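You operate a simulated robot arm through the tools that you are given. There is no shell and no other tool. Be economical: measure what you need, move in short steps, check, and stop when the job is done.

You are at the controls of a simulated two-armed robot. One attempt, no reset.

JOB
Pick up the spare screen with one hand, pass it to the other hand and put it on the fourth shelf from the bottom of the blue rack.

The check looks at the end state, three seconds after you hand in, the way a careful person would. Anything else that was tipped, shoved, dropped, spilled or broken makes it a failure.

ROBOT AND FRAMES
Two 7-joint arms with two-finger parallel grippers on one trunk, on a base that drives. Base frame: it is fixed to the floor where the robot stands at the start and does not move with it; the origin is under the middle of the robot, x ahead of it, y to its left, z up. Lengths are in m, angles in degrees, forces in N, time in s.
The left shoulder is at the start at [0.05, 0.165, 1.255], the right one opposite. Places, roughly: fourth shelf of the blue rack [-0.4, 1.8, 1.3]. Payload 3.91 kg a hand.
The tool frame of a hand sits at the grasp point between the pads (the TCP): z along the fingers, y along the line on which they close. The tips reach 0.03 m beyond it. The gripper opens to 0.11 m. The fingers are 0.02 m wide and 0.01 m thick; the gripper's body (0.048 by 0.112 m) begins 0.055 m behind the TCP.
Orientation is told as [roll, pitch, yaw] about the base's x, y, z axes, in that order, counted from this pose: with the fingers straight down and closing along the base's y, the tool's x points along the base's -x, its y along +y and its z along -z.

CONTROLS
- The arms move only by the tool move_arm. It takes "left_steps", "right_steps" or both (then of equal length, played together; a hand with none holds still); each is text: rows parted by semicolons, each of 7 numbers parted by spaces: the finger opening in cm, from 0 to 11, then the shift along the base's x, y, z in cm, then the turn, a rotation vector about the base's x, y, z in degrees. In form: hand dx dy dz ax ay az; .... A call has 1 to 10 rows; each row shifts and turns the commanded pose from where the row before left it. Each row takes 0.2 s and may step no farther than 0.05 m and 8.6 degrees from the row before; otherwise, or with a gripper value out of range, the whole call is refused. Where a pose cannot be reached the arm comes as near as it can. A force on the tool above 40 N (or 10 N above the force at the start of the call, whichever is more), or a blocked arm, ends the call early, and 0.2 s more pass. The fingers move at their own pace (about 0.045 m/s each) and stop on an object; they squeeze with about 36 N. The grip force told is the motor's: it shows also when the fingers shut on nothing. Time passes only in rows, and 0.2 s behind the last, so rows that do not move let the fingers close. The reply holds the time, the measured pose of the TCP, the force on the tool along the base axes, the opening and the grip force, in the units named above and with some noise, with the torque about the TCP (base axes, N m) and any sound that the robot's microphone picked up, and new pictures: "show" is both (left out), scene, wrist or none (wrist: the cameras of the hands that moved).
- Cameras (640 x 400 px; columns grow to the right, rows downward): "scene" is now at [0.1177, 0.0062, 1.4254]; the picture's right is [0.07, -1.00, 0.00], its down [-0.57, -0.04, -0.82] and it looks along [0.82, 0.06, -0.57] (base axes); focal length 291 px, centre (320, 200). "left" rides on the left gripper at [0.072, -0.017, -0.103] in its tool frame; the picture's right is [0.23, 0.97, 0.00], its down [-0.76, 0.18, -0.62] and it looks along [-0.61, 0.14, 0.78] (tool axes); focal length 222 px, centre (320, 200). "right" rides on the right gripper at [0.073, 0.017, -0.103] in its tool frame; the picture's right is [-0.23, 0.97, 0.00], its down [-0.76, -0.18, -0.62] and it looks along [-0.61, -0.14, 0.78] (tool axes); focal length 222 px, centre (320, 200). There is no depth. A picture from a camera that has moved, and an enlarged one, comes with that camera's place and axes in the base frame and with its lens.
- raise_lower(by): slides the trunk up (or, below 0, down) by that many m; the arms and the scene camera ride with it, the base frame stays. It gives what a move gives, with no picture.
- base_move(legs): drives the robot by 1 to 6 legs, each [ahead, left, turn to the left] in m, m and degrees, along the robot's own axes; the way and the turn of a leg run together, so that a leg with both is an arc; at most 1.5 m and 180 degrees a leg. The arms and the cameras ride along, it lands a little off, and it stops where it bumps. It gives what a move gives, and a new picture of the scene camera.
- head_to(pan, tilt): turns the head with the scene camera to pan (to the left, within 80 degrees either way) and tilt (down, from -29 to 69), counted from straight ahead of the robot. It gives what a move gives, and a new picture of the scene camera.
- inspect(camera, box): a new picture of the part [left, top, right, bottom] of that camera's present view, enlarged. No time passes.
- job_done(): hands the job in; it is judged then, once.

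Work in short steps. Places have to be worked out from the pictures, the camera data and where the tool is seen: move nearer, look again, correct. Check each grasp and each placing, and mend what went wrong. You have 120 turns and 260 pictures in all, those below and enlarged ones among them. Open the grippers and draw the arms clear of the work before you hand the job in, unless the task says otherwise; then end with one line.

The tools are called after "Call:" by a JSON object that holds its "method" and its "body". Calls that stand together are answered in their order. move_arm: Moves the arms, as the interface text tells. Its arguments: {"type":"object","properties":{"left_steps":{"type":"string"},"right_steps":{"type":"string"},"show":{"type":"string","enum":["both","scene","wrist","none"]}},"required":[]} The other tools are called the same way: raise_lower (by) slides the trunk up or down; base_move (legs) drives the base; head_to (pan, tilt) turns the head that bears the scene camera; inspect (camera, box) takes an enlarged picture of a part of a camera's view; job_done () hands the job in.

At the start:

```text
time_s: 0.0
left_ee_pos: [0.5224, 0.2434, 0.9989]
left_ee_rot: [0.0, 0.0, 0.1]
left_wrist_force: [0.9, 0.0, -0.9]
left_moment: [0.01, -0.01, 0.03]
left_grip_width: 0.1097
left_finger_force: 0.0
right_ee_pos: [0.4488, -0.169, 1.0002]
right_ee_rot: [0.1, 0.0, -0.1]
right_wrist_force: [-0.5, -0.7, 0.6]
right_moment: [0.0, 0.01, 0.07]
right_grip_width: 0.1101
right_finger_force: 0.0
trunk travel left (down, up): [-0.475, 0.028]
robot x, y, heading: [0.001, 0.001, -0.2]
head pan, tilt: [4.1, 34.7]
```

scene: 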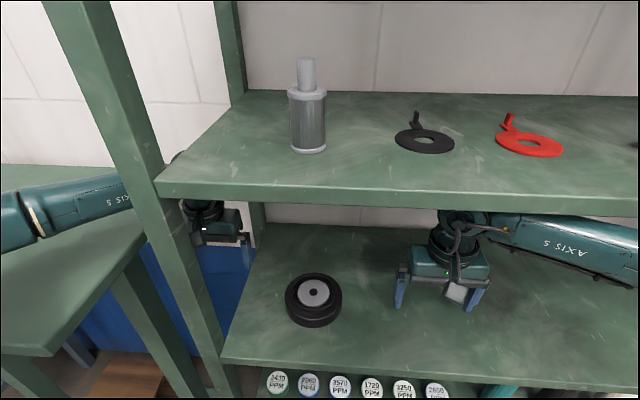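
right: 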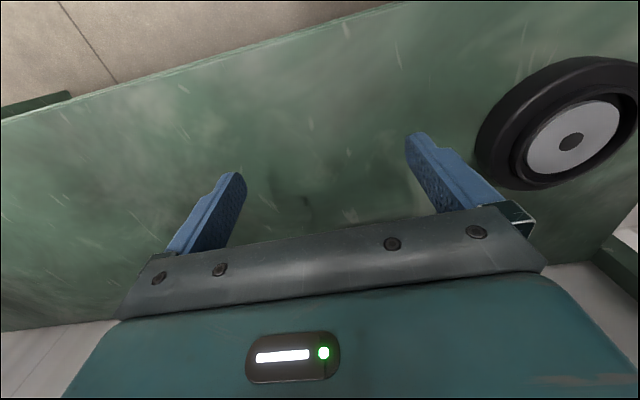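
left: 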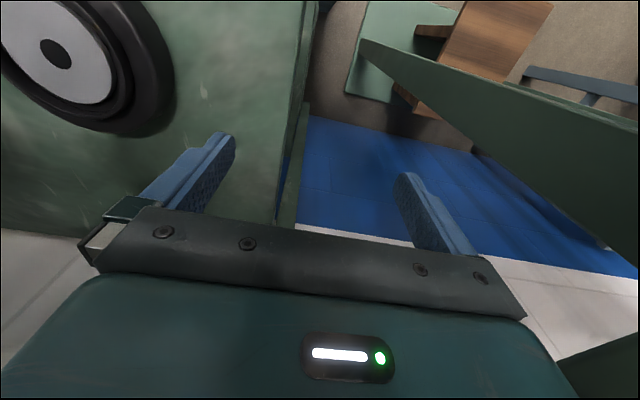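

I see a green shelf unit, with the grey mesh cylinder on the top board as the likely screen. My hands are under the upper board, so I look closer before moving.

Call:
{"method": "inspect", "body": {"camera": "scene", "box": [230, 30, 400, 180]}}

Call:
{"method": "head_to", "body": {"pan": -35, "tilt": 30}}

Call:
{"method": "head_to", "body": {"pan": 70, "tilt": 20}}

```text
2.67 times, centred on (315, 105) of scene
camera zoom: at [0.1177, 0.0062, 1.4254], right [0.07, -1.0, 0.0], down [-0.57, -0.04, -0.82], along [0.82, 0.06, -0.57], focal length 777 px, centre (333, 453)
```

zoom: 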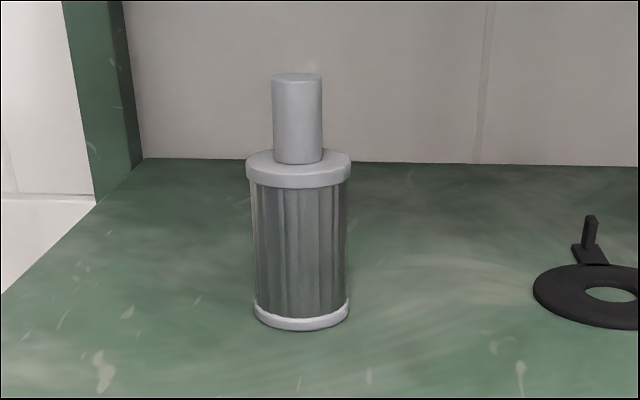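

```text
time_s: 1.1
left_ee_pos: [0.5225, 0.2434, 0.9996]
left_ee_rot: [0.0, 0.0, 0.1]
left_wrist_force: [0.5, -0.9, -0.1]
left_moment: [0.0, 0.0, 0.01]
left_grip_width: 0.1101
left_finger_force: 0.1
right_ee_pos: [0.4516, -0.1687, 0.9996]
right_ee_rot: [0.0, 0.0, -0.1]
right_wrist_force: [0.0, 0.5, -0.9]
right_moment: [-0.03, 0.01, 0.0]
right_grip_width: 0.1103
right_finger_force: 0.0
trunk travel left (down, up): [-0.475, 0.028]
robot x, y, heading: [-0.0021, -0.0016, -0.2]
head pan, tilt: [-35.0, 30.0]
camera scene: at [0.1038, -0.0519, 1.4327], right [-0.57, -0.82, 0.0], down [-0.41, 0.29, -0.87], along [0.71, -0.5, -0.5], focal length 291 px, centre (320, 200)
```

scene: 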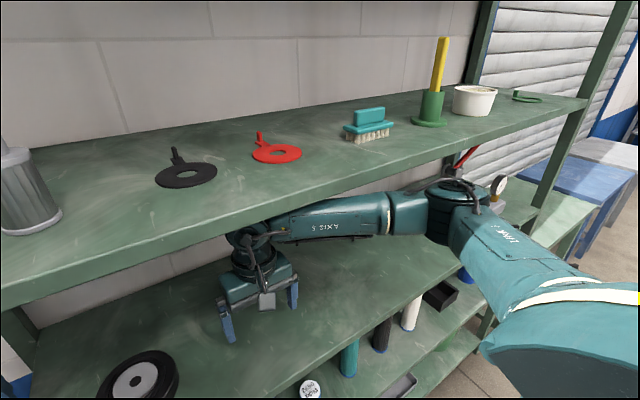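

```text
time_s: 2.9
left_ee_pos: [0.5235, 0.2434, 0.9998]
left_ee_rot: [0.0, 0.0, 0.1]
left_wrist_force: [0.7, 0.0, -0.2]
left_moment: [-0.02, 0.01, 0.0]
left_grip_width: 0.1099
left_finger_force: 0.1
right_ee_pos: [0.4504, -0.1672, 1.0004]
right_ee_rot: [0.0, -0.1, -0.2]
right_wrist_force: [-0.4, 0.1, 0.3]
right_moment: [0.04, 0.02, 0.0]
right_grip_width: 0.1099
right_finger_force: 0.0
trunk travel left (down, up): [-0.475, 0.028]
robot x, y, heading: [0.0007, -0.0018, -0.1]
head pan, tilt: [70.0, 20.0]
camera scene: at [0.0616, 0.0874, 1.4488], right [0.94, -0.34, 0.0], down [-0.12, -0.32, -0.94], along [0.32, 0.88, -0.34], focal length 291 px, centre (320, 200)
```

scene: 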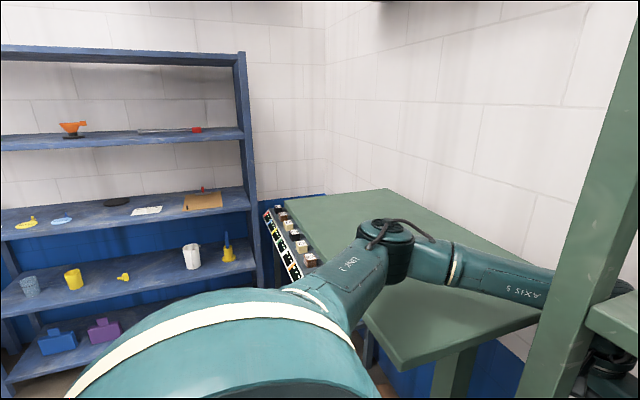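

The blue rack's funnel shelf comes out at z≈1.27, which should be the fourth. I check the lower shelves for other candidates and count the rack shelves.

Call:
{"method": "head_to", "body": {"pan": 80, "tilt": 45}}

Call:
{"method": "head_to", "body": {"pan": -10, "tilt": 60}}

Call:
{"method": "head_to", "body": {"pan": 10, "tilt": 20}}

```text
time_s: 3.8
left_ee_pos: [0.5229, 0.244, 1.0002]
left_ee_rot: [0.0, 0.0, 0.1]
left_wrist_force: [0.3, 0.1, -0.3]
left_moment: [-0.01, -0.02, 0.02]
left_grip_width: 0.1097
left_finger_force: 0.1
right_ee_pos: [0.451, -0.1688, 0.9993]
right_ee_rot: [0.0, 0.1, -0.1]
right_wrist_force: [-0.6, 0.5, 0.4]
right_moment: [0.02, 0.01, 0.01]
right_grip_width: 0.1101
right_finger_force: 0.1
trunk travel left (down, up): [-0.475, 0.028]
robot x, y, heading: [0.0025, 0.0009, 0.3]
head pan, tilt: [80.0, 45.0]
camera scene: at [0.0439, 0.08, 1.4102], right [0.98, -0.17, 0.0], down [-0.12, -0.7, -0.71], along [0.12, 0.7, -0.71], focal length 291 px, centre (320, 200)
```

scene: 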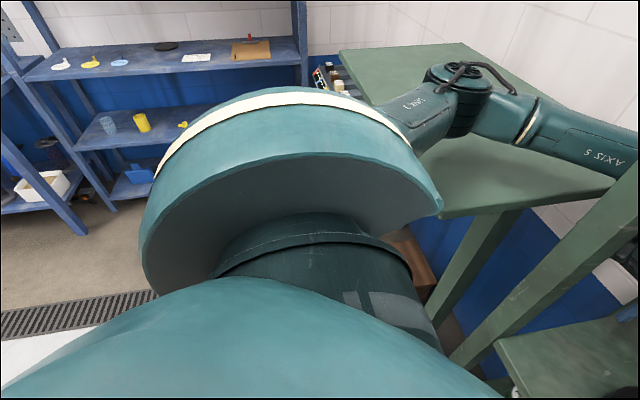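

```text
time_s: 5.4
left_ee_pos: [0.5232, 0.244, 1.0008]
left_ee_rot: [0.0, 0.0, 0.1]
left_wrist_force: [-0.6, -0.3, -0.1]
left_moment: [0.02, 0.01, -0.02]
left_grip_width: 0.11
left_finger_force: 0.0
right_ee_pos: [0.4508, -0.1684, 1.0008]
right_ee_rot: [0.0, 0.0, -0.2]
right_wrist_force: [-0.3, -1.3, 0.2]
right_moment: [0.0, 0.0, 0.0]
right_grip_width: 0.1101
right_finger_force: 0.1
trunk travel left (down, up): [-0.475, 0.028]
robot x, y, heading: [0.0024, 0.0019, 0.1]
head pan, tilt: [-10.0, 60.0]
camera scene: at [0.0954, -0.0116, 1.3907], right [-0.17, -0.98, 0.0], down [-0.85, 0.15, -0.5], along [0.49, -0.09, -0.87], focal length 291 px, centre (320, 200)
```

scene: 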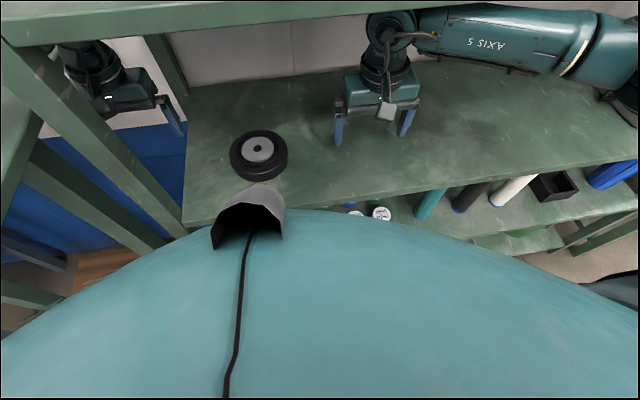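

```text
time_s: 6.5
left_ee_pos: [0.5223, 0.2429, 1.0]
left_ee_rot: [0.0, 0.0, 0.1]
left_wrist_force: [0.2, -0.5, -0.6]
left_moment: [-0.01, -0.01, 0.02]
left_grip_width: 0.1101
left_finger_force: 0.1
right_ee_pos: [0.4506, -0.1675, 0.9996]
right_ee_rot: [-0.1, -0.1, -0.1]
right_wrist_force: [-0.2, -0.4, 0.0]
right_moment: [0.0, 0.01, -0.03]
right_grip_width: 0.1102
right_finger_force: 0.1
trunk travel left (down, up): [-0.475, 0.028]
robot x, y, heading: [-0.0024, 0.0002, 0.1]
head pan, tilt: [10.0, 20.0]
camera scene: at [0.1214, 0.016, 1.4487], right [0.17, -0.98, 0.0], down [-0.34, -0.06, -0.94], along [0.93, 0.16, -0.34], focal length 291 px, centre (320, 200)
```

scene: 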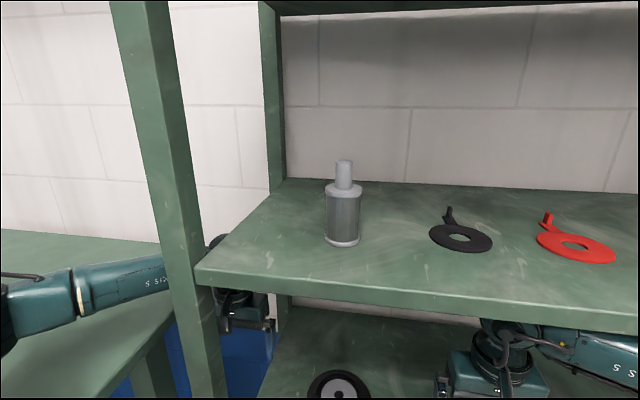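

The pleated cylinder with a stem stands at about (0.495, 0.048) on the board at z=1.26. I will check for anything above it, and ease the left hand out of the gap beside the post: a little left, then up.

Call:
{"method": "head_to", "body": {"pan": 10, "tilt": -20}}

Call:
{"method": "head_to", "body": {"pan": 35, "tilt": 40}}

Call:
{"method": "move_arm", "body": {"left_steps": "8 0 0.9 0 0 0 0; 8 0 0.9 0 0 0 0; 8 0 0.9 0 0 0 0"}}

```text
time_s: 7.6
left_ee_pos: [0.5218, 0.2427, 0.9994]
left_ee_rot: [0.1, 0.0, 0.2]
left_wrist_force: [-0.6, 0.9, 0.2]
left_moment: [0.01, 0.02, 0.03]
left_grip_width: 0.1101
left_finger_force: 0.0
right_ee_pos: [0.4513, -0.1681, 0.9998]
right_ee_rot: [0.0, 0.0, -0.1]
right_wrist_force: [0.5, -0.9, 0.6]
right_moment: [-0.04, 0.01, 0.02]
right_grip_width: 0.11
right_finger_force: 0.0
trunk travel left (down, up): [-0.475, 0.028]
robot x, y, heading: [-0.001, -0.0, -0.0]
head pan, tilt: [10.0, -20.0]
camera scene: at [0.1046, 0.0131, 1.5103], right [0.17, -0.98, 0.0], down [0.34, 0.06, -0.94], along [0.93, 0.16, 0.34], focal length 291 px, centre (320, 200)
```

scene: 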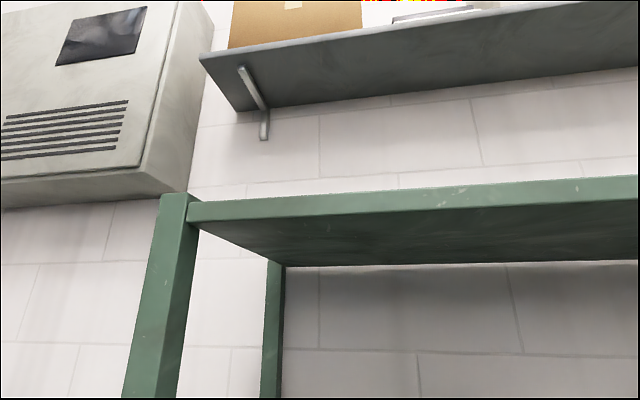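

```text
time_s: 8.9
left_ee_pos: [0.5217, 0.2442, 0.9994]
left_ee_rot: [0.0, 0.0, 0.1]
left_wrist_force: [-0.2, -0.2, 0.1]
left_moment: [0.03, 0.0, 0.0]
left_grip_width: 0.11
left_finger_force: 0.0
right_ee_pos: [0.4506, -0.1669, 0.9992]
right_ee_rot: [0.0, 0.0, -0.2]
right_wrist_force: [0.0, 0.1, 0.0]
right_moment: [0.01, -0.02, -0.01]
right_grip_width: 0.1097
right_finger_force: 0.2
trunk travel left (down, up): [-0.475, 0.028]
robot x, y, heading: [0.0021, 0.004, 0.1]
head pan, tilt: [35.0, 40.0]
camera scene: at [0.0994, 0.0486, 1.4175], right [0.57, -0.82, 0.0], down [-0.53, -0.37, -0.77], along [0.63, 0.44, -0.64], focal length 291 px, centre (320, 200)
```

scene: 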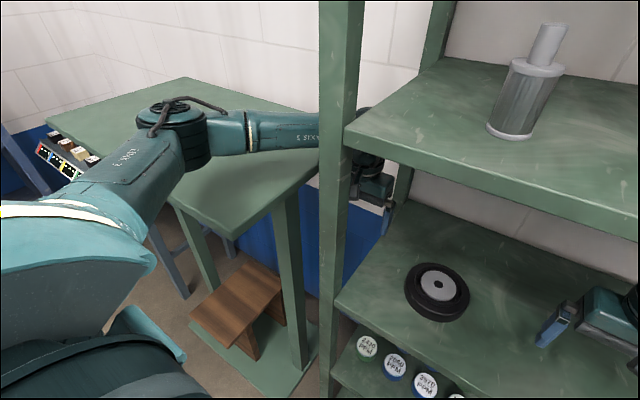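

```text
time_s: 9.7
left_ee_pos: [0.5223, 0.2685, 1.0005]
left_ee_rot: [0.1, 0.1, 0.2]
left_wrist_force: [-1.2, 0.3, 0.4]
left_moment: [-0.04, -0.01, 0.03]
left_grip_width: 0.08
left_finger_force: 0.0
right_ee_pos: [0.4495, -0.1694, 0.9999]
right_ee_rot: [0.0, 0.0, -0.2]
right_wrist_force: [-0.7, 0.5, 1.3]
right_moment: [0.01, 0.01, -0.02]
right_grip_width: 0.11
right_finger_force: 0.0
trunk travel left (down, up): [-0.475, 0.028]
robot x, y, heading: [0.0011, -0.0019, 0.1]
head pan, tilt: [35.0, 40.0]
camera scene: at [0.0993, 0.0488, 1.4174], right [0.57, -0.82, 0.0], down [-0.53, -0.37, -0.77], along [0.63, 0.44, -0.64], focal length 291 px, centre (320, 200)
camera left: at [0.4504, 0.253, 1.1032], right [-0.23, 0.97, 0.0], down [0.76, 0.18, 0.62], along [0.61, 0.14, -0.78], focal length 222 px, centre (320, 200)
```

scene: 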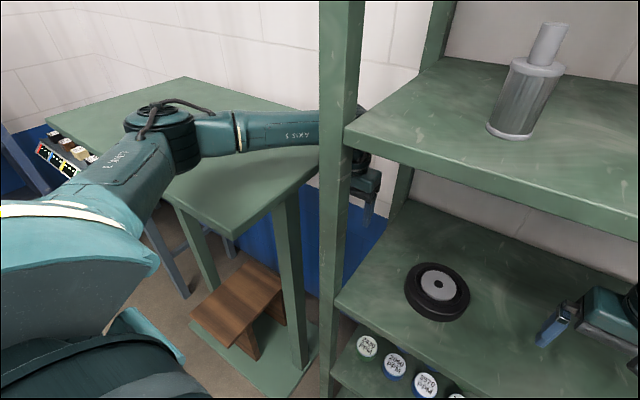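
left: 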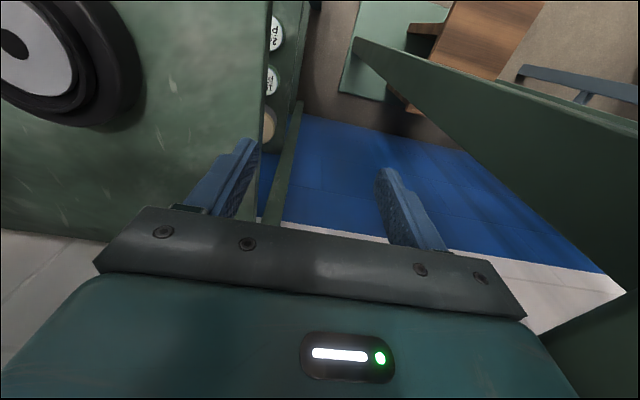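

The green unit has another board above at about z=1.58, so the pick must come in tilted from the front. Left hand is now clear of the board edge, so I lift it 11 cm and then shift it left over the table.

Call:
{"method": "move_arm", "body": {"left_steps": "8 0 0.2 2 0 0 0; 8 0 0.2 2 0 0 0; 8 0 0.2 2 0 0 0; 8 0 0.2 2 0 0 0; 8 0 0.2 2 0 0 0; 8 0 0 2 0 0 0; 8 0 2 1 0 0 0; 8 0 3 0 0 0 0; 8 0 3 0 0 0 0; 8 0 3 0 0 0 0"}}

```text
time_s: 11.3
left_ee_pos: [0.5208, 0.2881, 1.1257]
left_ee_rot: [-1.1, 0.8, -1.4]
left_wrist_force: [2.2, -18.3, -7.2]
left_moment: [-0.82, -0.13, -0.01]
left_grip_width: 0.0713
left_finger_force: 0.1
right_ee_pos: [0.4502, -0.1706, 0.9984]
right_ee_rot: [0.1, 0.0, -0.3]
right_wrist_force: [0.5, 0.3, 0.3]
right_moment: [-0.02, 0.01, 0.01]
right_grip_width: 0.1099
right_finger_force: 0.0
trunk travel left (down, up): [-0.475, 0.028]
robot x, y, heading: [0.0007, -0.0026, -0.2]
head pan, tilt: [35.0, 40.0]
stopped in row 8 (left hand): the force on the tool passed its limit (the readings are from after the stop); the commanded pose is now the measured one
camera scene: at [0.1003, 0.0459, 1.4174], right [0.57, -0.82, 0.0], down [-0.53, -0.37, -0.77], along [0.63, 0.44, -0.64], focal length 291 px, centre (320, 200)
camera left: at [0.4503, 0.2744, 1.2292], right [-0.2, 0.98, -0.01], down [0.77, 0.17, 0.61], along [0.6, 0.11, -0.79], focal length 222 px, centre (320, 200)
```

scene: 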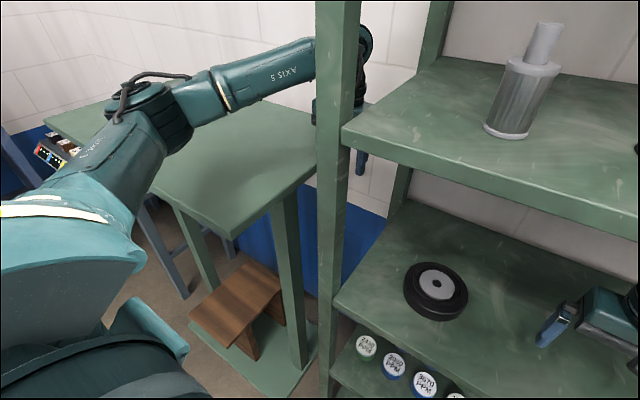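
left: 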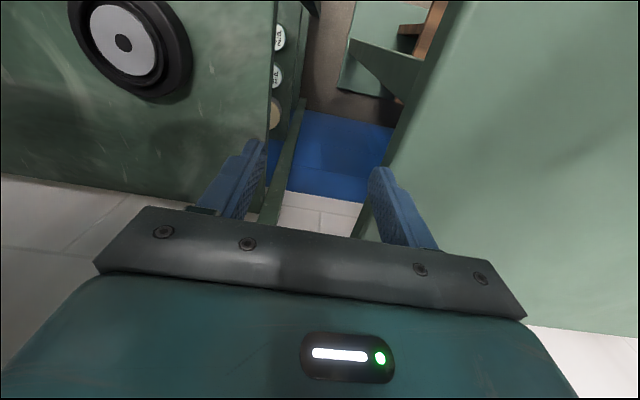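

The outer finger touched the table's edge, so the table top is a bit higher than I judged. I back off slightly, lift more, then go left.

Call:
{"method": "move_arm", "body": {"left_steps": "8 0 -0.6 0 0 0 0; 8 0 0 1.5 0 0 0; 8 0 0 2 0 0 0; 8 0 0 2 0 0 0; 8 0 0 2 0 0 0; 8 0 2 1 0 0 0; 8 0 3 0 0 0 0; 8 0 3 0 0 0 0; 8 0 2 0 0 0 0"}}

```text
time_s: 13.3
left_ee_pos: [0.5199, 0.3877, 1.21]
left_ee_rot: [-0.8, 0.9, -0.9]
left_wrist_force: [0.2, -0.2, -0.6]
left_moment: [0.0, -0.03, -0.03]
left_grip_width: 0.08
left_finger_force: 0.0
right_ee_pos: [0.4503, -0.169, 0.9994]
right_ee_rot: [0.0, 0.0, -0.1]
right_wrist_force: [-0.4, 0.9, 0.0]
right_moment: [0.01, 0.02, 0.01]
right_grip_width: 0.1102
right_finger_force: 0.1
trunk travel left (down, up): [-0.475, 0.028]
robot x, y, heading: [0.0036, -0.0028, -0.3]
head pan, tilt: [35.0, 40.0]
camera scene: at [0.0993, 0.0484, 1.4174], right [0.57, -0.82, 0.0], down [-0.53, -0.37, -0.77], along [0.63, 0.44, -0.64], focal length 291 px, centre (320, 200)
camera left: at [0.4489, 0.3738, 1.3148], right [-0.21, 0.98, -0.01], down [0.77, 0.17, 0.61], along [0.6, 0.12, -0.79], focal length 222 px, centre (320, 200)
```

scene: 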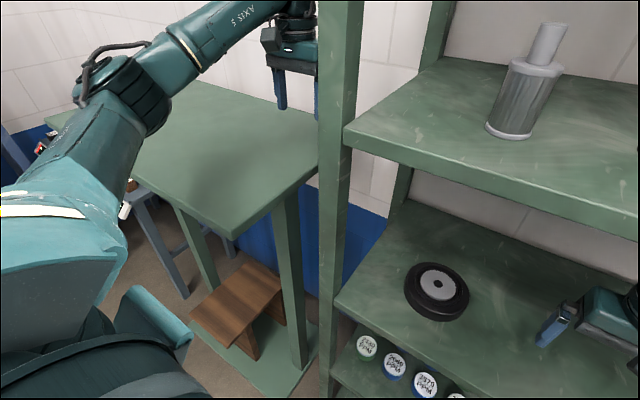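
left: 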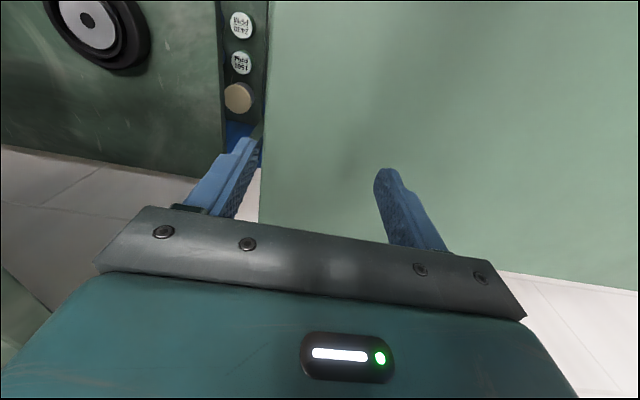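

Left hand is over the table, clear of the post. Now I back the base 0.4 m to bring both hands out.

Call:
{"method": "base_move", "body": {"legs": [[-0.4, 0, 0]]}}

```text
time_s: 15.8
left_ee_pos: [0.1185, 0.3888, 1.2107]
left_ee_rot: [-0.7, 0.9, -0.8]
left_wrist_force: [-0.7, -0.2, 1.2]
left_moment: [-0.01, -0.04, 0.02]
left_grip_width: 0.0801
left_finger_force: 0.1
right_ee_pos: [0.0505, -0.1686, 1.0008]
right_ee_rot: [0.0, -0.1, -0.2]
right_wrist_force: [0.0, 0.0, -0.6]
right_moment: [-0.04, -0.01, -0.02]
right_grip_width: 0.11
right_finger_force: 0.1
trunk travel left (down, up): [-0.475, 0.028]
robot x, y, heading: [-0.3991, 0.0013, -0.1]
head pan, tilt: [35.0, 40.0]
camera scene: at [-0.3006, 0.0487, 1.4175], right [0.57, -0.82, 0.0], down [-0.53, -0.37, -0.77], along [0.63, 0.44, -0.64], focal length 291 px, centre (320, 200)
```

scene: 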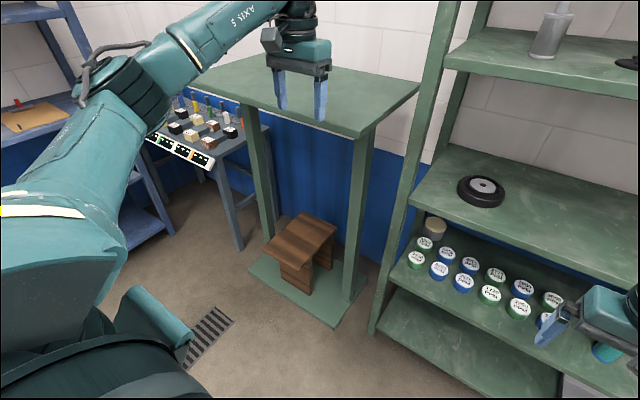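

Both hands are clear of the unit. I now raise the right hand and tilt it so its fingers point forward and 30° down, yawed slightly left, and view the screen again.

Call:
{"method": "move_arm", "body": {"right_steps": "8 -1 0 5 0 -8.5 0; 8 -1 0 5 0 -8.5 0; 8 -1 0 5 0 -8.5 0; 8 0 0 5 0 -8.5 0; 8 0 0 5 0 -8.5 0; 8 0 0 5 0 -8.5 0; 8 0 0 5 0 -8.5 0; 8 0 2 2.5 0 0 7; 8 0 3 0 0 0 7; 8 0 3 0 0 0 6", "show": "none"}}

Call:
{"method": "head_to", "body": {"pan": 0, "tilt": 15}}

```text
refused: row 1 steps farther than a row can; nothing moved
```

```text
time_s: 16.8
left_ee_pos: [0.1193, 0.3884, 1.2095]
left_ee_rot: [-0.8, 0.8, -0.7]
left_wrist_force: [-0.5, -1.4, -0.2]
left_moment: [-0.01, -0.03, 0.02]
left_grip_width: 0.0801
left_finger_force: 0.1
right_ee_pos: [0.051, -0.1682, 0.9992]
right_ee_rot: [0.1, 0.0, 0.0]
right_wrist_force: [-0.8, 0.5, -0.8]
right_moment: [-0.01, -0.03, 0.02]
right_grip_width: 0.1099
right_finger_force: 0.0
trunk travel left (down, up): [-0.475, 0.028]
robot x, y, heading: [-0.3994, 0.0025, -0.2]
head pan, tilt: [0.0, 15.0]
camera scene: at [-0.2763, 0.0, 1.4569], right [0.0, -1.0, 0.0], down [-0.26, 0.0, -0.97], along [0.97, 0.0, -0.26], focal length 291 px, centre (320, 200)
```

scene: 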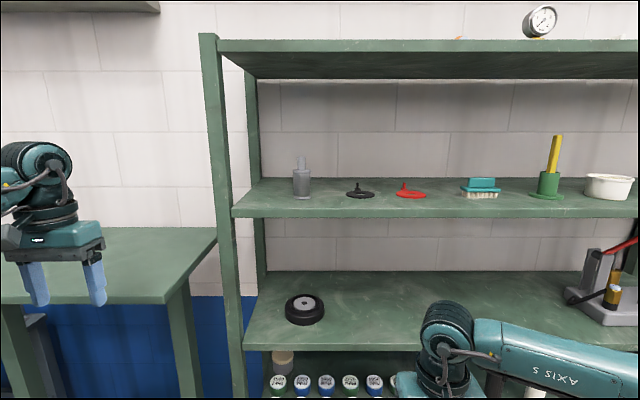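

Call:
{"method": "inspect", "body": {"camera": "scene", "box": [260, 140, 350, 220]}}

Call:
{"method": "move_arm", "body": {"right_steps": "8 0 0 4.9 0 -8.5 0; 8 0 0 4.9 0 -8.5 0; 8 0 0 4.9 0 -8.5 0; 8 0 0 4.9 0 -8.5 0; 8 0 0 4.9 0 -8.5 0; 8 0 0 4.9 0 -8.5 0; 8 0 0 4.9 0 -8.5 0; 8 0 2 2.5 0 0 7; 8 0 3 0 0 0 7; 8 0 3 0 0 0 6"}}

```text
5.00 times, centred on (305, 180) of scene
camera zoom: at [-0.2763, 0.0, 1.4569], right [0.0, -1.0, 0.0], down [-0.26, 0.0, -0.97], along [0.97, 0.0, -0.26], focal length 1457 px, centre (395, 300)
```

zoom: 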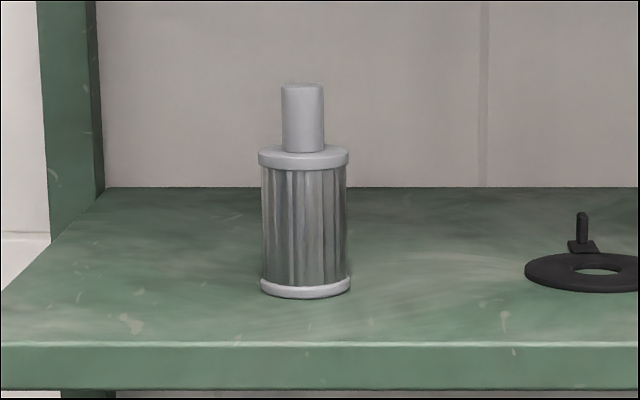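

```text
time_s: 19.0
left_ee_pos: [0.12, 0.3889, 1.2099]
left_ee_rot: [-0.8, 0.8, -0.8]
left_wrist_force: [0.1, -0.5, 0.3]
left_moment: [-0.01, 0.03, -0.01]
left_grip_width: 0.0801
left_finger_force: 0.0
right_ee_pos: [0.0518, -0.0877, 1.3691]
right_ee_rot: [0.2, -59.7, 19.8]
right_wrist_force: [-0.1, 0.4, 0.4]
right_moment: [-0.02, -0.03, -0.01]
right_grip_width: 0.0802
right_finger_force: 0.1
trunk travel left (down, up): [-0.475, 0.028]
robot x, y, heading: [-0.4014, -0.0019, 0.2]
head pan, tilt: [0.0, 15.0]
camera scene: at [-0.2761, 0.0004, 1.4569], right [0.0, -1.0, 0.0], down [-0.26, 0.0, -0.97], along [0.97, 0.0, -0.26], focal length 291 px, centre (320, 200)
camera right: at [-0.0718, -0.1156, 1.3593], right [-0.23, 0.95, 0.2], down [-0.08, -0.22, 0.97], along [0.97, 0.2, 0.13], focal length 222 px, centre (320, 200)
```

scene: 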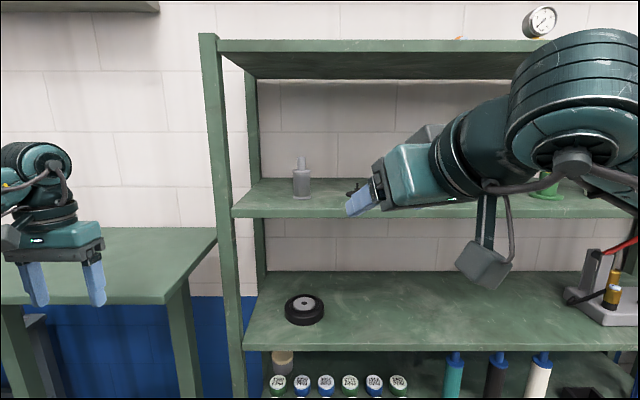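
right: 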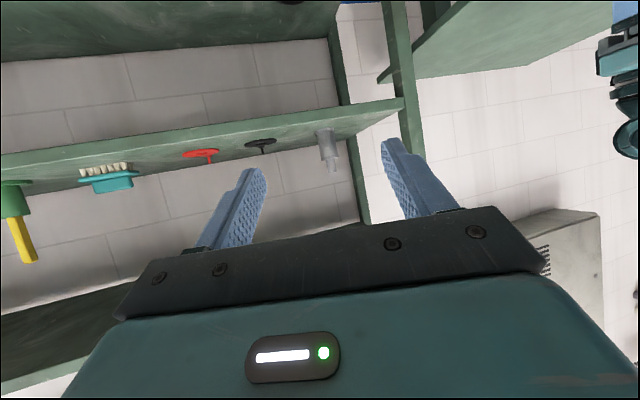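

From two views the screen's axis is at about (0.485, 0.049), its flange top at z≈1.335 and stem top at ≈1.369. I shift the right hand left to line up, then drive ahead.

Call:
{"method": "move_arm", "body": {"right_steps": "7 0 3.7 0 0 0 0; 7 0 3.7 0 0 0 0; 7 0 3.5 -0.6 0 0 0.4", "show": "none"}}

Call:
{"method": "base_move", "body": {"legs": [[0.33, 0, 0]]}}

Call:
{"method": "inspect", "body": {"camera": "right", "box": [0, 0, 640, 400]}}

```text
time_s: 19.8
left_ee_pos: [0.1194, 0.3901, 1.2081]
left_ee_rot: [-0.9, 0.8, -0.7]
left_wrist_force: [-0.2, 0.3, -0.8]
left_moment: [-0.04, 0.0, 0.0]
left_grip_width: 0.0798
left_finger_force: 0.0
right_ee_pos: [0.0518, 0.0228, 1.3616]
right_ee_rot: [0.3, -59.5, 20.1]
right_wrist_force: [-0.1, 0.1, -0.6]
right_moment: [-0.02, -0.02, 0.0]
right_grip_width: 0.07
right_finger_force: 0.0
trunk travel left (down, up): [-0.475, 0.028]
robot x, y, heading: [-0.3998, 0.0044, 0.1]
head pan, tilt: [0.0, 15.0]
```

```text
time_s: 22.0
left_ee_pos: [0.4513, 0.3881, 1.2092]
left_ee_rot: [-0.8, 0.8, -0.8]
left_wrist_force: [0.2, -0.1, 0.8]
left_moment: [-0.02, 0.0, 0.0]
left_grip_width: 0.0799
left_finger_force: 0.2
right_ee_pos: [0.3822, 0.0207, 1.3615]
right_ee_rot: [0.3, -59.5, 20.2]
right_wrist_force: [0.5, 0.0, 0.0]
right_moment: [0.0, 0.0, 0.04]
right_grip_width: 0.0699
right_finger_force: 0.0
trunk travel left (down, up): [-0.475, 0.028]
robot x, y, heading: [-0.0689, 0.0012, -0.1]
head pan, tilt: [0.0, 15.0]
camera scene: at [0.0549, -0.0003, 1.4569], right [0.0, -1.0, 0.0], down [-0.26, 0.0, -0.97], along [0.97, 0.0, -0.26], focal length 291 px, centre (320, 200)
```

scene: 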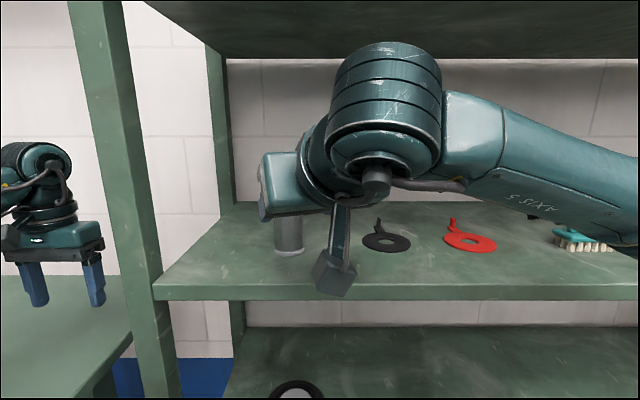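

```text
1.00 times, centred on (320, 200) of right
camera zoom: at [0.2587, -0.0083, 1.3527], right [-0.23, 0.95, 0.2], down [-0.08, -0.22, 0.97], along [0.97, 0.21, 0.13], focal length 222 px, centre (320, 200)
```

zoom: 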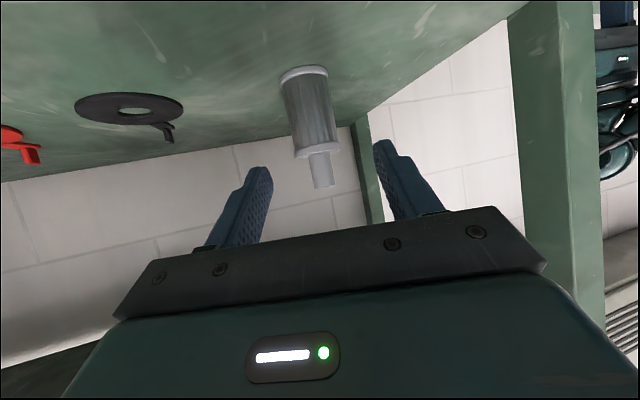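

The stem appears in the wrist view exactly where predicted. I advance to it along the finger direction, stopping short to check.

Call:
{"method": "move_arm", "body": {"right_steps": "7 2.5 0.7 0 0 0 0; 7 2.5 0.7 0 0 0 0; 7 2 0.5 0 0 0 0; 7 1.5 0.4 0 0 0 0"}}

```text
time_s: 23.0
left_ee_pos: [0.4515, 0.389, 1.2097]
left_ee_rot: [-0.7, 0.8, -0.7]
left_wrist_force: [-0.4, -0.2, -0.1]
left_moment: [0.03, 0.01, -0.01]
left_grip_width: 0.0803
left_finger_force: 0.1
right_ee_pos: [0.4672, 0.0439, 1.3629]
right_ee_rot: [0.2, -59.5, 20.1]
right_wrist_force: [0.7, -0.3, -0.1]
right_moment: [0.0, 0.0, 0.03]
right_grip_width: 0.0702
right_finger_force: 0.0
trunk travel left (down, up): [-0.475, 0.028]
robot x, y, heading: [-0.0712, 0.0005, 0.2]
head pan, tilt: [0.0, 15.0]
camera scene: at [0.0546, -0.0002, 1.4569], right [0.0, -1.0, 0.0], down [-0.26, 0.0, -0.97], along [0.97, 0.0, -0.26], focal length 291 px, centre (320, 200)
camera right: at [0.3435, 0.0149, 1.3534], right [-0.23, 0.95, 0.2], down [-0.08, -0.22, 0.97], along [0.97, 0.21, 0.13], focal length 222 px, centre (320, 200)
```

scene: 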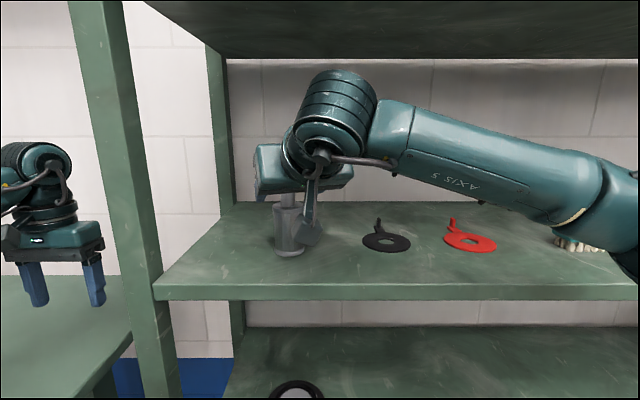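
right: 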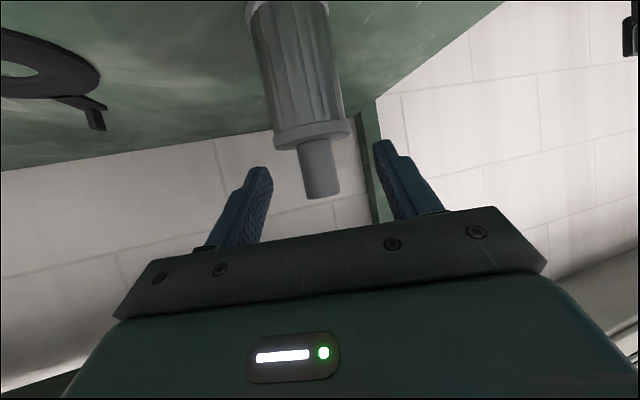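

The stem is centred between the fingers with the flange below them. I move the last 1.8 cm and close.

Call:
{"method": "move_arm", "body": {"right_steps": "7 1 0.3 -0.1 0 0 0; 7 0.8 0.2 -0.1 0 0 0; 4 0 0 0 0 0 0; 4 0 0 0 0 0 0; 1.5 0 0 0 0 0 0; 1.5 0 0 0 0 0 0; 1.5 0 0 0 0 0 0; 1.5 0 0 0 0 0 0"}}

```text
time_s: 24.8
left_ee_pos: [0.4508, 0.3885, 1.2098]
left_ee_rot: [-0.9, 0.8, -0.7]
left_wrist_force: [-0.4, 0.4, 0.9]
left_moment: [0.0, 0.03, 0.02]
left_grip_width: 0.08
left_finger_force: 0.0
right_ee_pos: [0.4851, 0.0497, 1.3615]
right_ee_rot: [0.3, -59.5, 20.1]
right_wrist_force: [0.6, 0.2, -0.1]
right_moment: [-0.01, -0.01, 0.03]
right_grip_width: 0.0203
right_finger_force: 35.8
trunk travel left (down, up): [-0.475, 0.028]
robot x, y, heading: [-0.0685, 0.0019, 0.3]
head pan, tilt: [0.0, 15.0]
camera scene: at [0.0544, -0.0003, 1.4569], right [0.0, -1.0, 0.0], down [-0.26, 0.0, -0.97], along [0.97, 0.0, -0.26], focal length 291 px, centre (320, 200)
camera right: at [0.3611, 0.0202, 1.3513], right [-0.23, 0.95, 0.2], down [-0.08, -0.22, 0.97], along [0.97, 0.21, 0.13], focal length 222 px, centre (320, 200)
```

scene: 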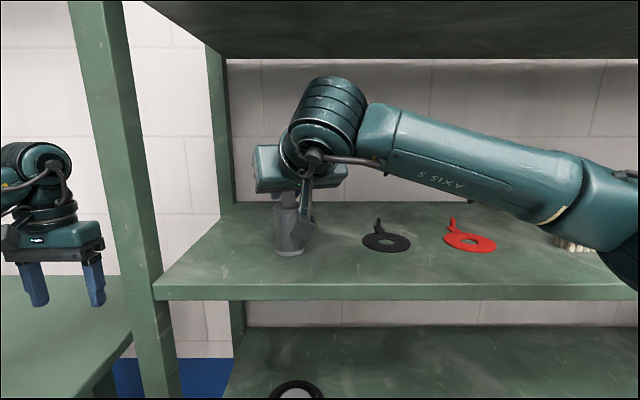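
right: 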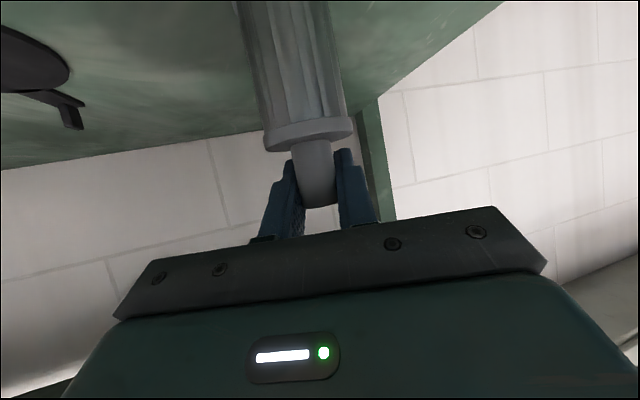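

Gripped on the stem (20 mm, 36 N). I lift 4 cm and check.

Call:
{"method": "move_arm", "body": {"right_steps": "1 0 0 1 0 0 0; 1 0 0 1.5 0 0 0; 1 0 0 1.5 0 0 0"}}

```text
time_s: 25.6
left_ee_pos: [0.4508, 0.387, 1.2102]
left_ee_rot: [-0.8, 0.8, -0.8]
left_wrist_force: [0.2, 0.3, 0.9]
left_moment: [-0.03, 0.01, -0.02]
left_grip_width: 0.0804
left_finger_force: 0.1
right_ee_pos: [0.4835, 0.0485, 1.4016]
right_ee_rot: [0.3, -59.5, 20.2]
right_wrist_force: [-0.3, -0.1, -0.4]
right_moment: [-0.01, -0.01, 0.01]
right_grip_width: 0.0202
right_finger_force: 35.6
trunk travel left (down, up): [-0.475, 0.028]
robot x, y, heading: [-0.0649, -0.0011, 0.1]
head pan, tilt: [0.0, 15.0]
camera scene: at [0.0542, -0.0003, 1.457], right [0.0, -1.0, 0.0], down [-0.26, 0.0, -0.97], along [0.97, 0.0, -0.26], focal length 291 px, centre (320, 200)
camera right: at [0.3608, 0.0203, 1.3917], right [-0.23, 0.95, 0.2], down [-0.08, -0.22, 0.97], along [0.97, 0.21, 0.13], focal length 222 px, centre (320, 200)
```

scene: 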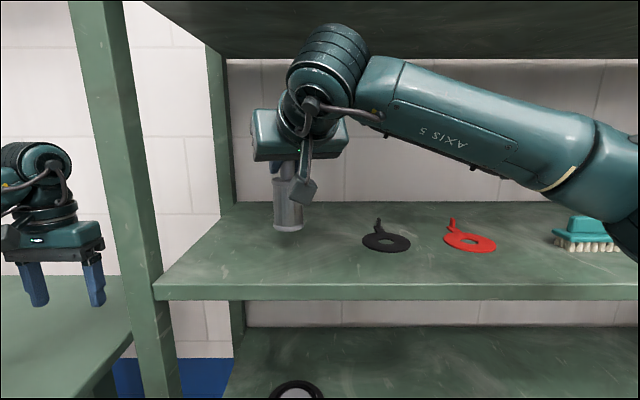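
right: 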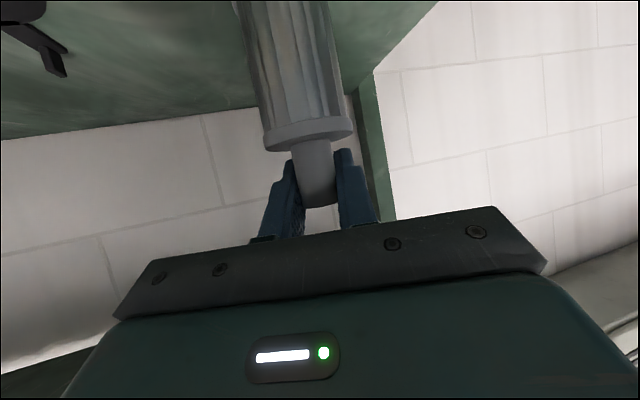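

The screen hangs upright and clear. I back the base out 0.4 m.

Call:
{"method": "base_move", "body": {"legs": [[-0.42, 0, 0]]}}

```text
time_s: 28.2
left_ee_pos: [0.029, 0.3889, 1.2102]
left_ee_rot: [-0.8, 0.8, -0.7]
left_wrist_force: [-0.2, -0.1, 0.6]
left_moment: [0.02, 0.04, -0.01]
left_grip_width: 0.0797
left_finger_force: 0.0
right_ee_pos: [0.0627, 0.0499, 1.4017]
right_ee_rot: [0.3, -59.5, 20.1]
right_wrist_force: [-0.2, -0.3, 0.0]
right_moment: [0.0, -0.02, 0.02]
right_grip_width: 0.0202
right_finger_force: 36.3
trunk travel left (down, up): [-0.475, 0.028]
robot x, y, heading: [-0.4935, 0.0018, 0.3]
head pan, tilt: [0.0, 15.0]
camera scene: at [-0.3675, -0.0001, 1.457], right [0.0, -1.0, 0.0], down [-0.26, 0.0, -0.97], along [0.97, 0.0, -0.26], focal length 291 px, centre (320, 200)
```

scene: 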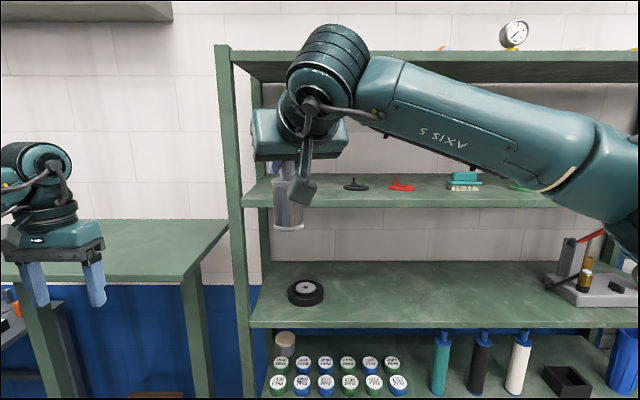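

The screen is out safely. I bring the right hand in while yawing it left toward 60°, and lift and tilt the left hand at the same time.

Call:
{"method": "move_arm", "body": {"right_steps": "1 -1.8 -1.2 0 0 0 7; 1 -1.8 -1.2 0 0 0 7; 1 -1.8 -1.2 0 0 0 7; 1 -1.8 -1.2 0 0 0 7; 1 -1.8 -1.2 0 0 0 6; 1 -1.2 -1 0 0 0 6", "left_steps": "9 -1 0 2.2 0 -8.5 0; 9 -1 0 2.2 0 -8.5 0; 9 -1 0 2.2 0 -8.5 0; 9 -1 0 2.2 0 -8.5 0; 9 -1 0 2.2 0 -8.5 0; 9 -1 0 2 0 -7 0", "show": "scene"}}

```text
time_s: 29.6
left_ee_pos: [-0.0305, 0.3892, 1.3413]
left_ee_rot: [0.2, -48.9, -1.2]
left_wrist_force: [-0.6, -0.5, -0.9]
left_moment: [-0.01, -0.02, 0.0]
left_grip_width: 0.0899
left_finger_force: 0.1
right_ee_pos: [-0.0398, -0.0208, 1.3998]
right_ee_rot: [0.2, -59.5, 60.3]
right_wrist_force: [-0.7, 0.1, -0.3]
right_moment: [0.02, 0.04, -0.06]
right_grip_width: 0.0201
right_finger_force: 35.8
trunk travel left (down, up): [-0.475, 0.028]
robot x, y, heading: [-0.4883, 0.0013, 0.1]
head pan, tilt: [0.0, 15.0]
camera scene: at [-0.3675, -0.0005, 1.457], right [0.0, -1.0, 0.0], down [-0.26, 0.0, -0.97], along [0.97, 0.0, -0.26], focal length 291 px, centre (320, 200)
```

scene: 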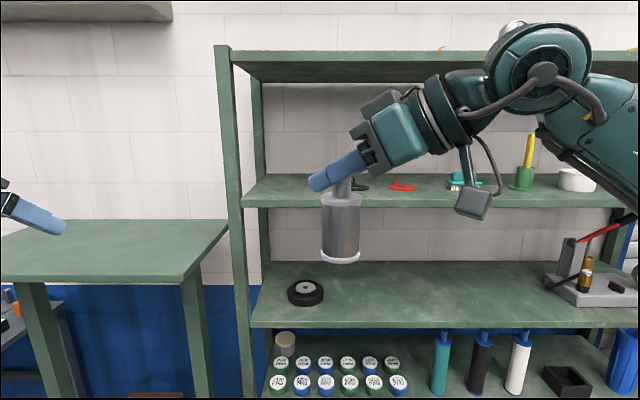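

The hold is good and upright. Now I yaw the left hand to point inward and bring it to a standoff left of the screen.

Call:
{"method": "move_arm", "body": {"left_steps": "9 -1.7 -3 0 0 0 -8.5; 9 -1.7 -3 0 0 0 -8.5; 9 -1.7 -3 0 0 0 -8.5; 9 -1.7 -3 0 0 0 -8.5; 9 -1.7 -3 0 0 0 -8.5; 9 -1.7 -3 0 0 0 -8.5; 9 -1.7 -3 0 0 0 -8"}}

```text
time_s: 31.2
left_ee_pos: [-0.1496, 0.1777, 1.3408]
left_ee_rot: [0.2, -48.8, -60.4]
left_wrist_force: [0.3, -0.5, -0.9]
left_moment: [-0.02, 0.02, 0.0]
left_grip_width: 0.0901
left_finger_force: 0.0
right_ee_pos: [-0.04, -0.0211, 1.4012]
right_ee_rot: [0.4, -59.5, 60.0]
right_wrist_force: [-0.1, -0.3, -0.6]
right_moment: [0.04, -0.02, -0.01]
right_grip_width: 0.0202
right_finger_force: 35.5
trunk travel left (down, up): [-0.475, 0.028]
robot x, y, heading: [-0.4895, -0.0004, -0.0]
head pan, tilt: [0.0, 15.0]
camera scene: at [-0.3668, -0.0007, 1.4569], right [0.0, -1.0, 0.0], down [-0.26, 0.0, -0.97], along [0.97, 0.0, -0.26], focal length 291 px, centre (320, 200)
camera left: at [-0.2267, 0.2778, 1.3543], right [0.77, 0.61, -0.17], down [0.17, 0.06, 0.98], along [0.61, -0.79, -0.06], focal length 222 px, centre (320, 200)
```

scene: 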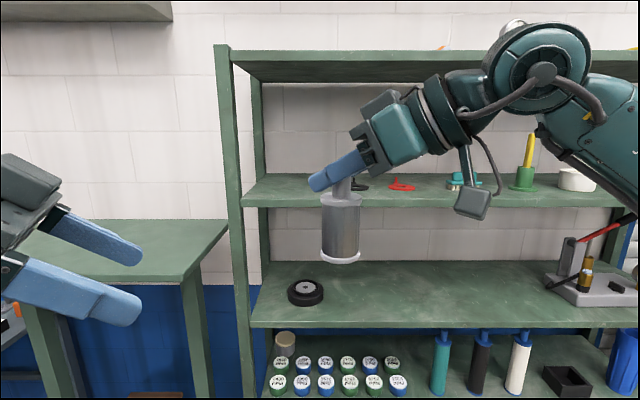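
left: 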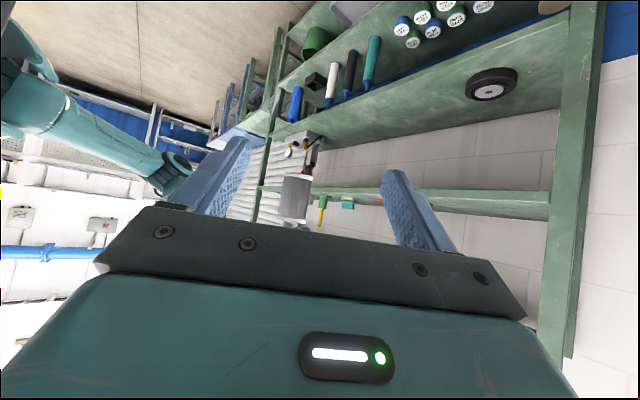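

The left view confirms the screen lies on the fingers' line. I advance the left hand to 3 cm short.

Call:
{"method": "move_arm", "body": {"left_steps": "9 1.9 -3.4 0 0 0 0; 9 1.9 -3.4 0 0 0 0; 9 1.9 -3.4 0 0 0 0; 9 1.9 -3.4 0 0 0 0; 9 1.8 -3.4 -0.2 0 0 0"}}

```text
time_s: 32.4
left_ee_pos: [-0.0541, 0.0054, 1.3375]
left_ee_rot: [0.2, -48.7, -60.3]
left_wrist_force: [0.3, 0.2, -0.2]
left_moment: [0.01, 0.01, 0.04]
left_grip_width: 0.0901
left_finger_force: 0.1
right_ee_pos: [-0.0394, -0.0221, 1.4017]
right_ee_rot: [0.3, -59.6, 60.0]
right_wrist_force: [-0.1, -0.4, 0.4]
right_moment: [0.02, 0.01, 0.02]
right_grip_width: 0.0197
right_finger_force: 35.8
trunk travel left (down, up): [-0.475, 0.028]
robot x, y, heading: [-0.4879, -0.0019, -0.1]
head pan, tilt: [0.0, 15.0]
camera scene: at [-0.3667, -0.0011, 1.4569], right [0.0, -1.0, 0.0], down [-0.26, 0.0, -0.97], along [0.97, 0.0, -0.26], focal length 291 px, centre (320, 200)
camera left: at [-0.1318, 0.1066, 1.3512], right [0.77, 0.62, -0.17], down [0.17, 0.06, 0.98], along [0.62, -0.79, -0.06], focal length 222 px, centre (320, 200)
```

scene: 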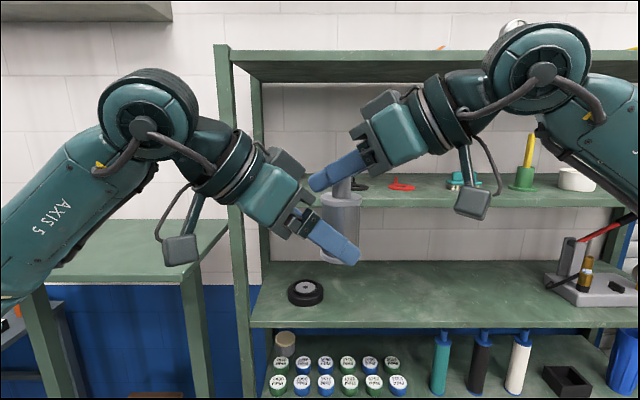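
left: 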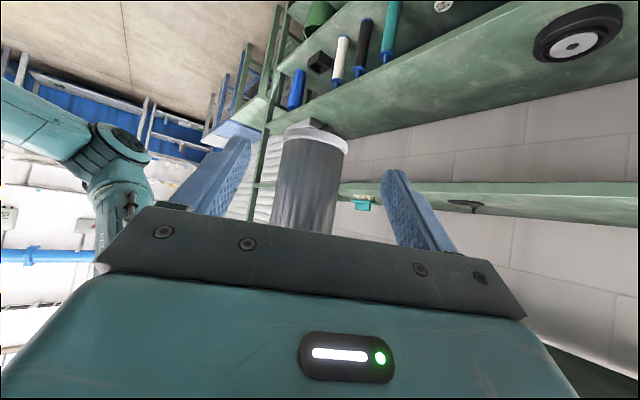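

Right fingertips and the left palm will be close, so I stop 1.2 cm short of the axis. The long fingertips will still reach past the body's middle; I go in slightly raised, then close.

Call:
{"method": "move_arm", "body": {"left_steps": "9 0.45 -0.85 0.3 0 0 0; 9 0.45 -0.8 0.2 0 0 0"}}

Call:
{"method": "inspect", "body": {"camera": "scene", "box": [240, 110, 440, 290]}}

```text
time_s: 33.0
left_ee_pos: [-0.0454, -0.0079, 1.3422]
left_ee_rot: [0.2, -48.7, -60.2]
left_wrist_force: [-0.3, -0.7, -0.1]
left_moment: [0.03, 0.01, 0.0]
left_grip_width: 0.09
left_finger_force: 0.0
right_ee_pos: [-0.04, -0.0208, 1.4006]
right_ee_rot: [0.3, -59.5, 60.1]
right_wrist_force: [-0.3, -0.2, -1.0]
right_moment: [-0.01, 0.01, 0.02]
right_grip_width: 0.0199
right_finger_force: 36.3
trunk travel left (down, up): [-0.475, 0.028]
robot x, y, heading: [-0.49, -0.0011, 0.0]
head pan, tilt: [0.0, 15.0]
camera scene: at [-0.3671, 0.0, 1.4569], right [0.0, -1.0, 0.0], down [-0.26, 0.0, -0.97], along [0.97, 0.0, -0.26], focal length 291 px, centre (320, 200)
camera left: at [-0.1232, 0.092, 1.3568], right [0.77, 0.62, -0.17], down [0.17, 0.06, 0.98], along [0.62, -0.79, -0.06], focal length 222 px, centre (320, 200)
```

scene: 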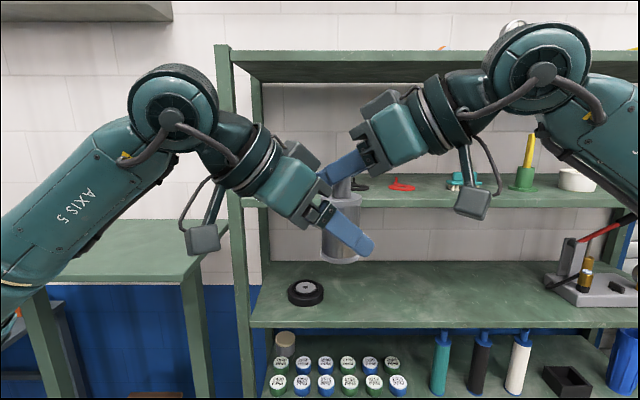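
left: 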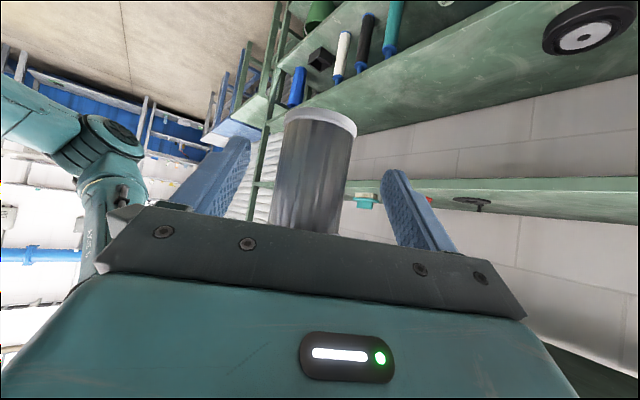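

```text
2.22 times, centred on (340, 200) of scene
camera zoom: at [-0.3671, 0.0, 1.4569], right [0.0, -1.0, 0.0], down [-0.26, 0.0, -0.97], along [0.97, 0.0, -0.26], focal length 647 px, centre (276, 200)
```

zoom: 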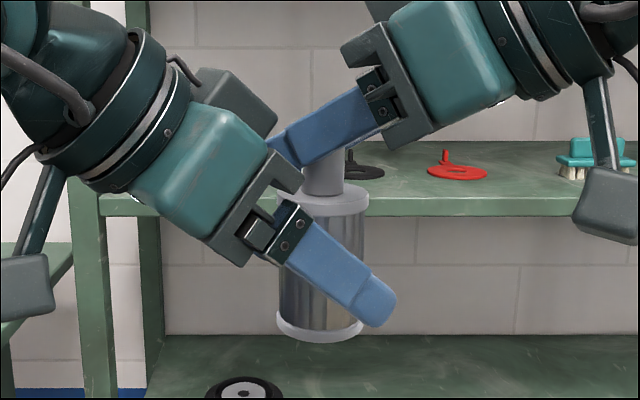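

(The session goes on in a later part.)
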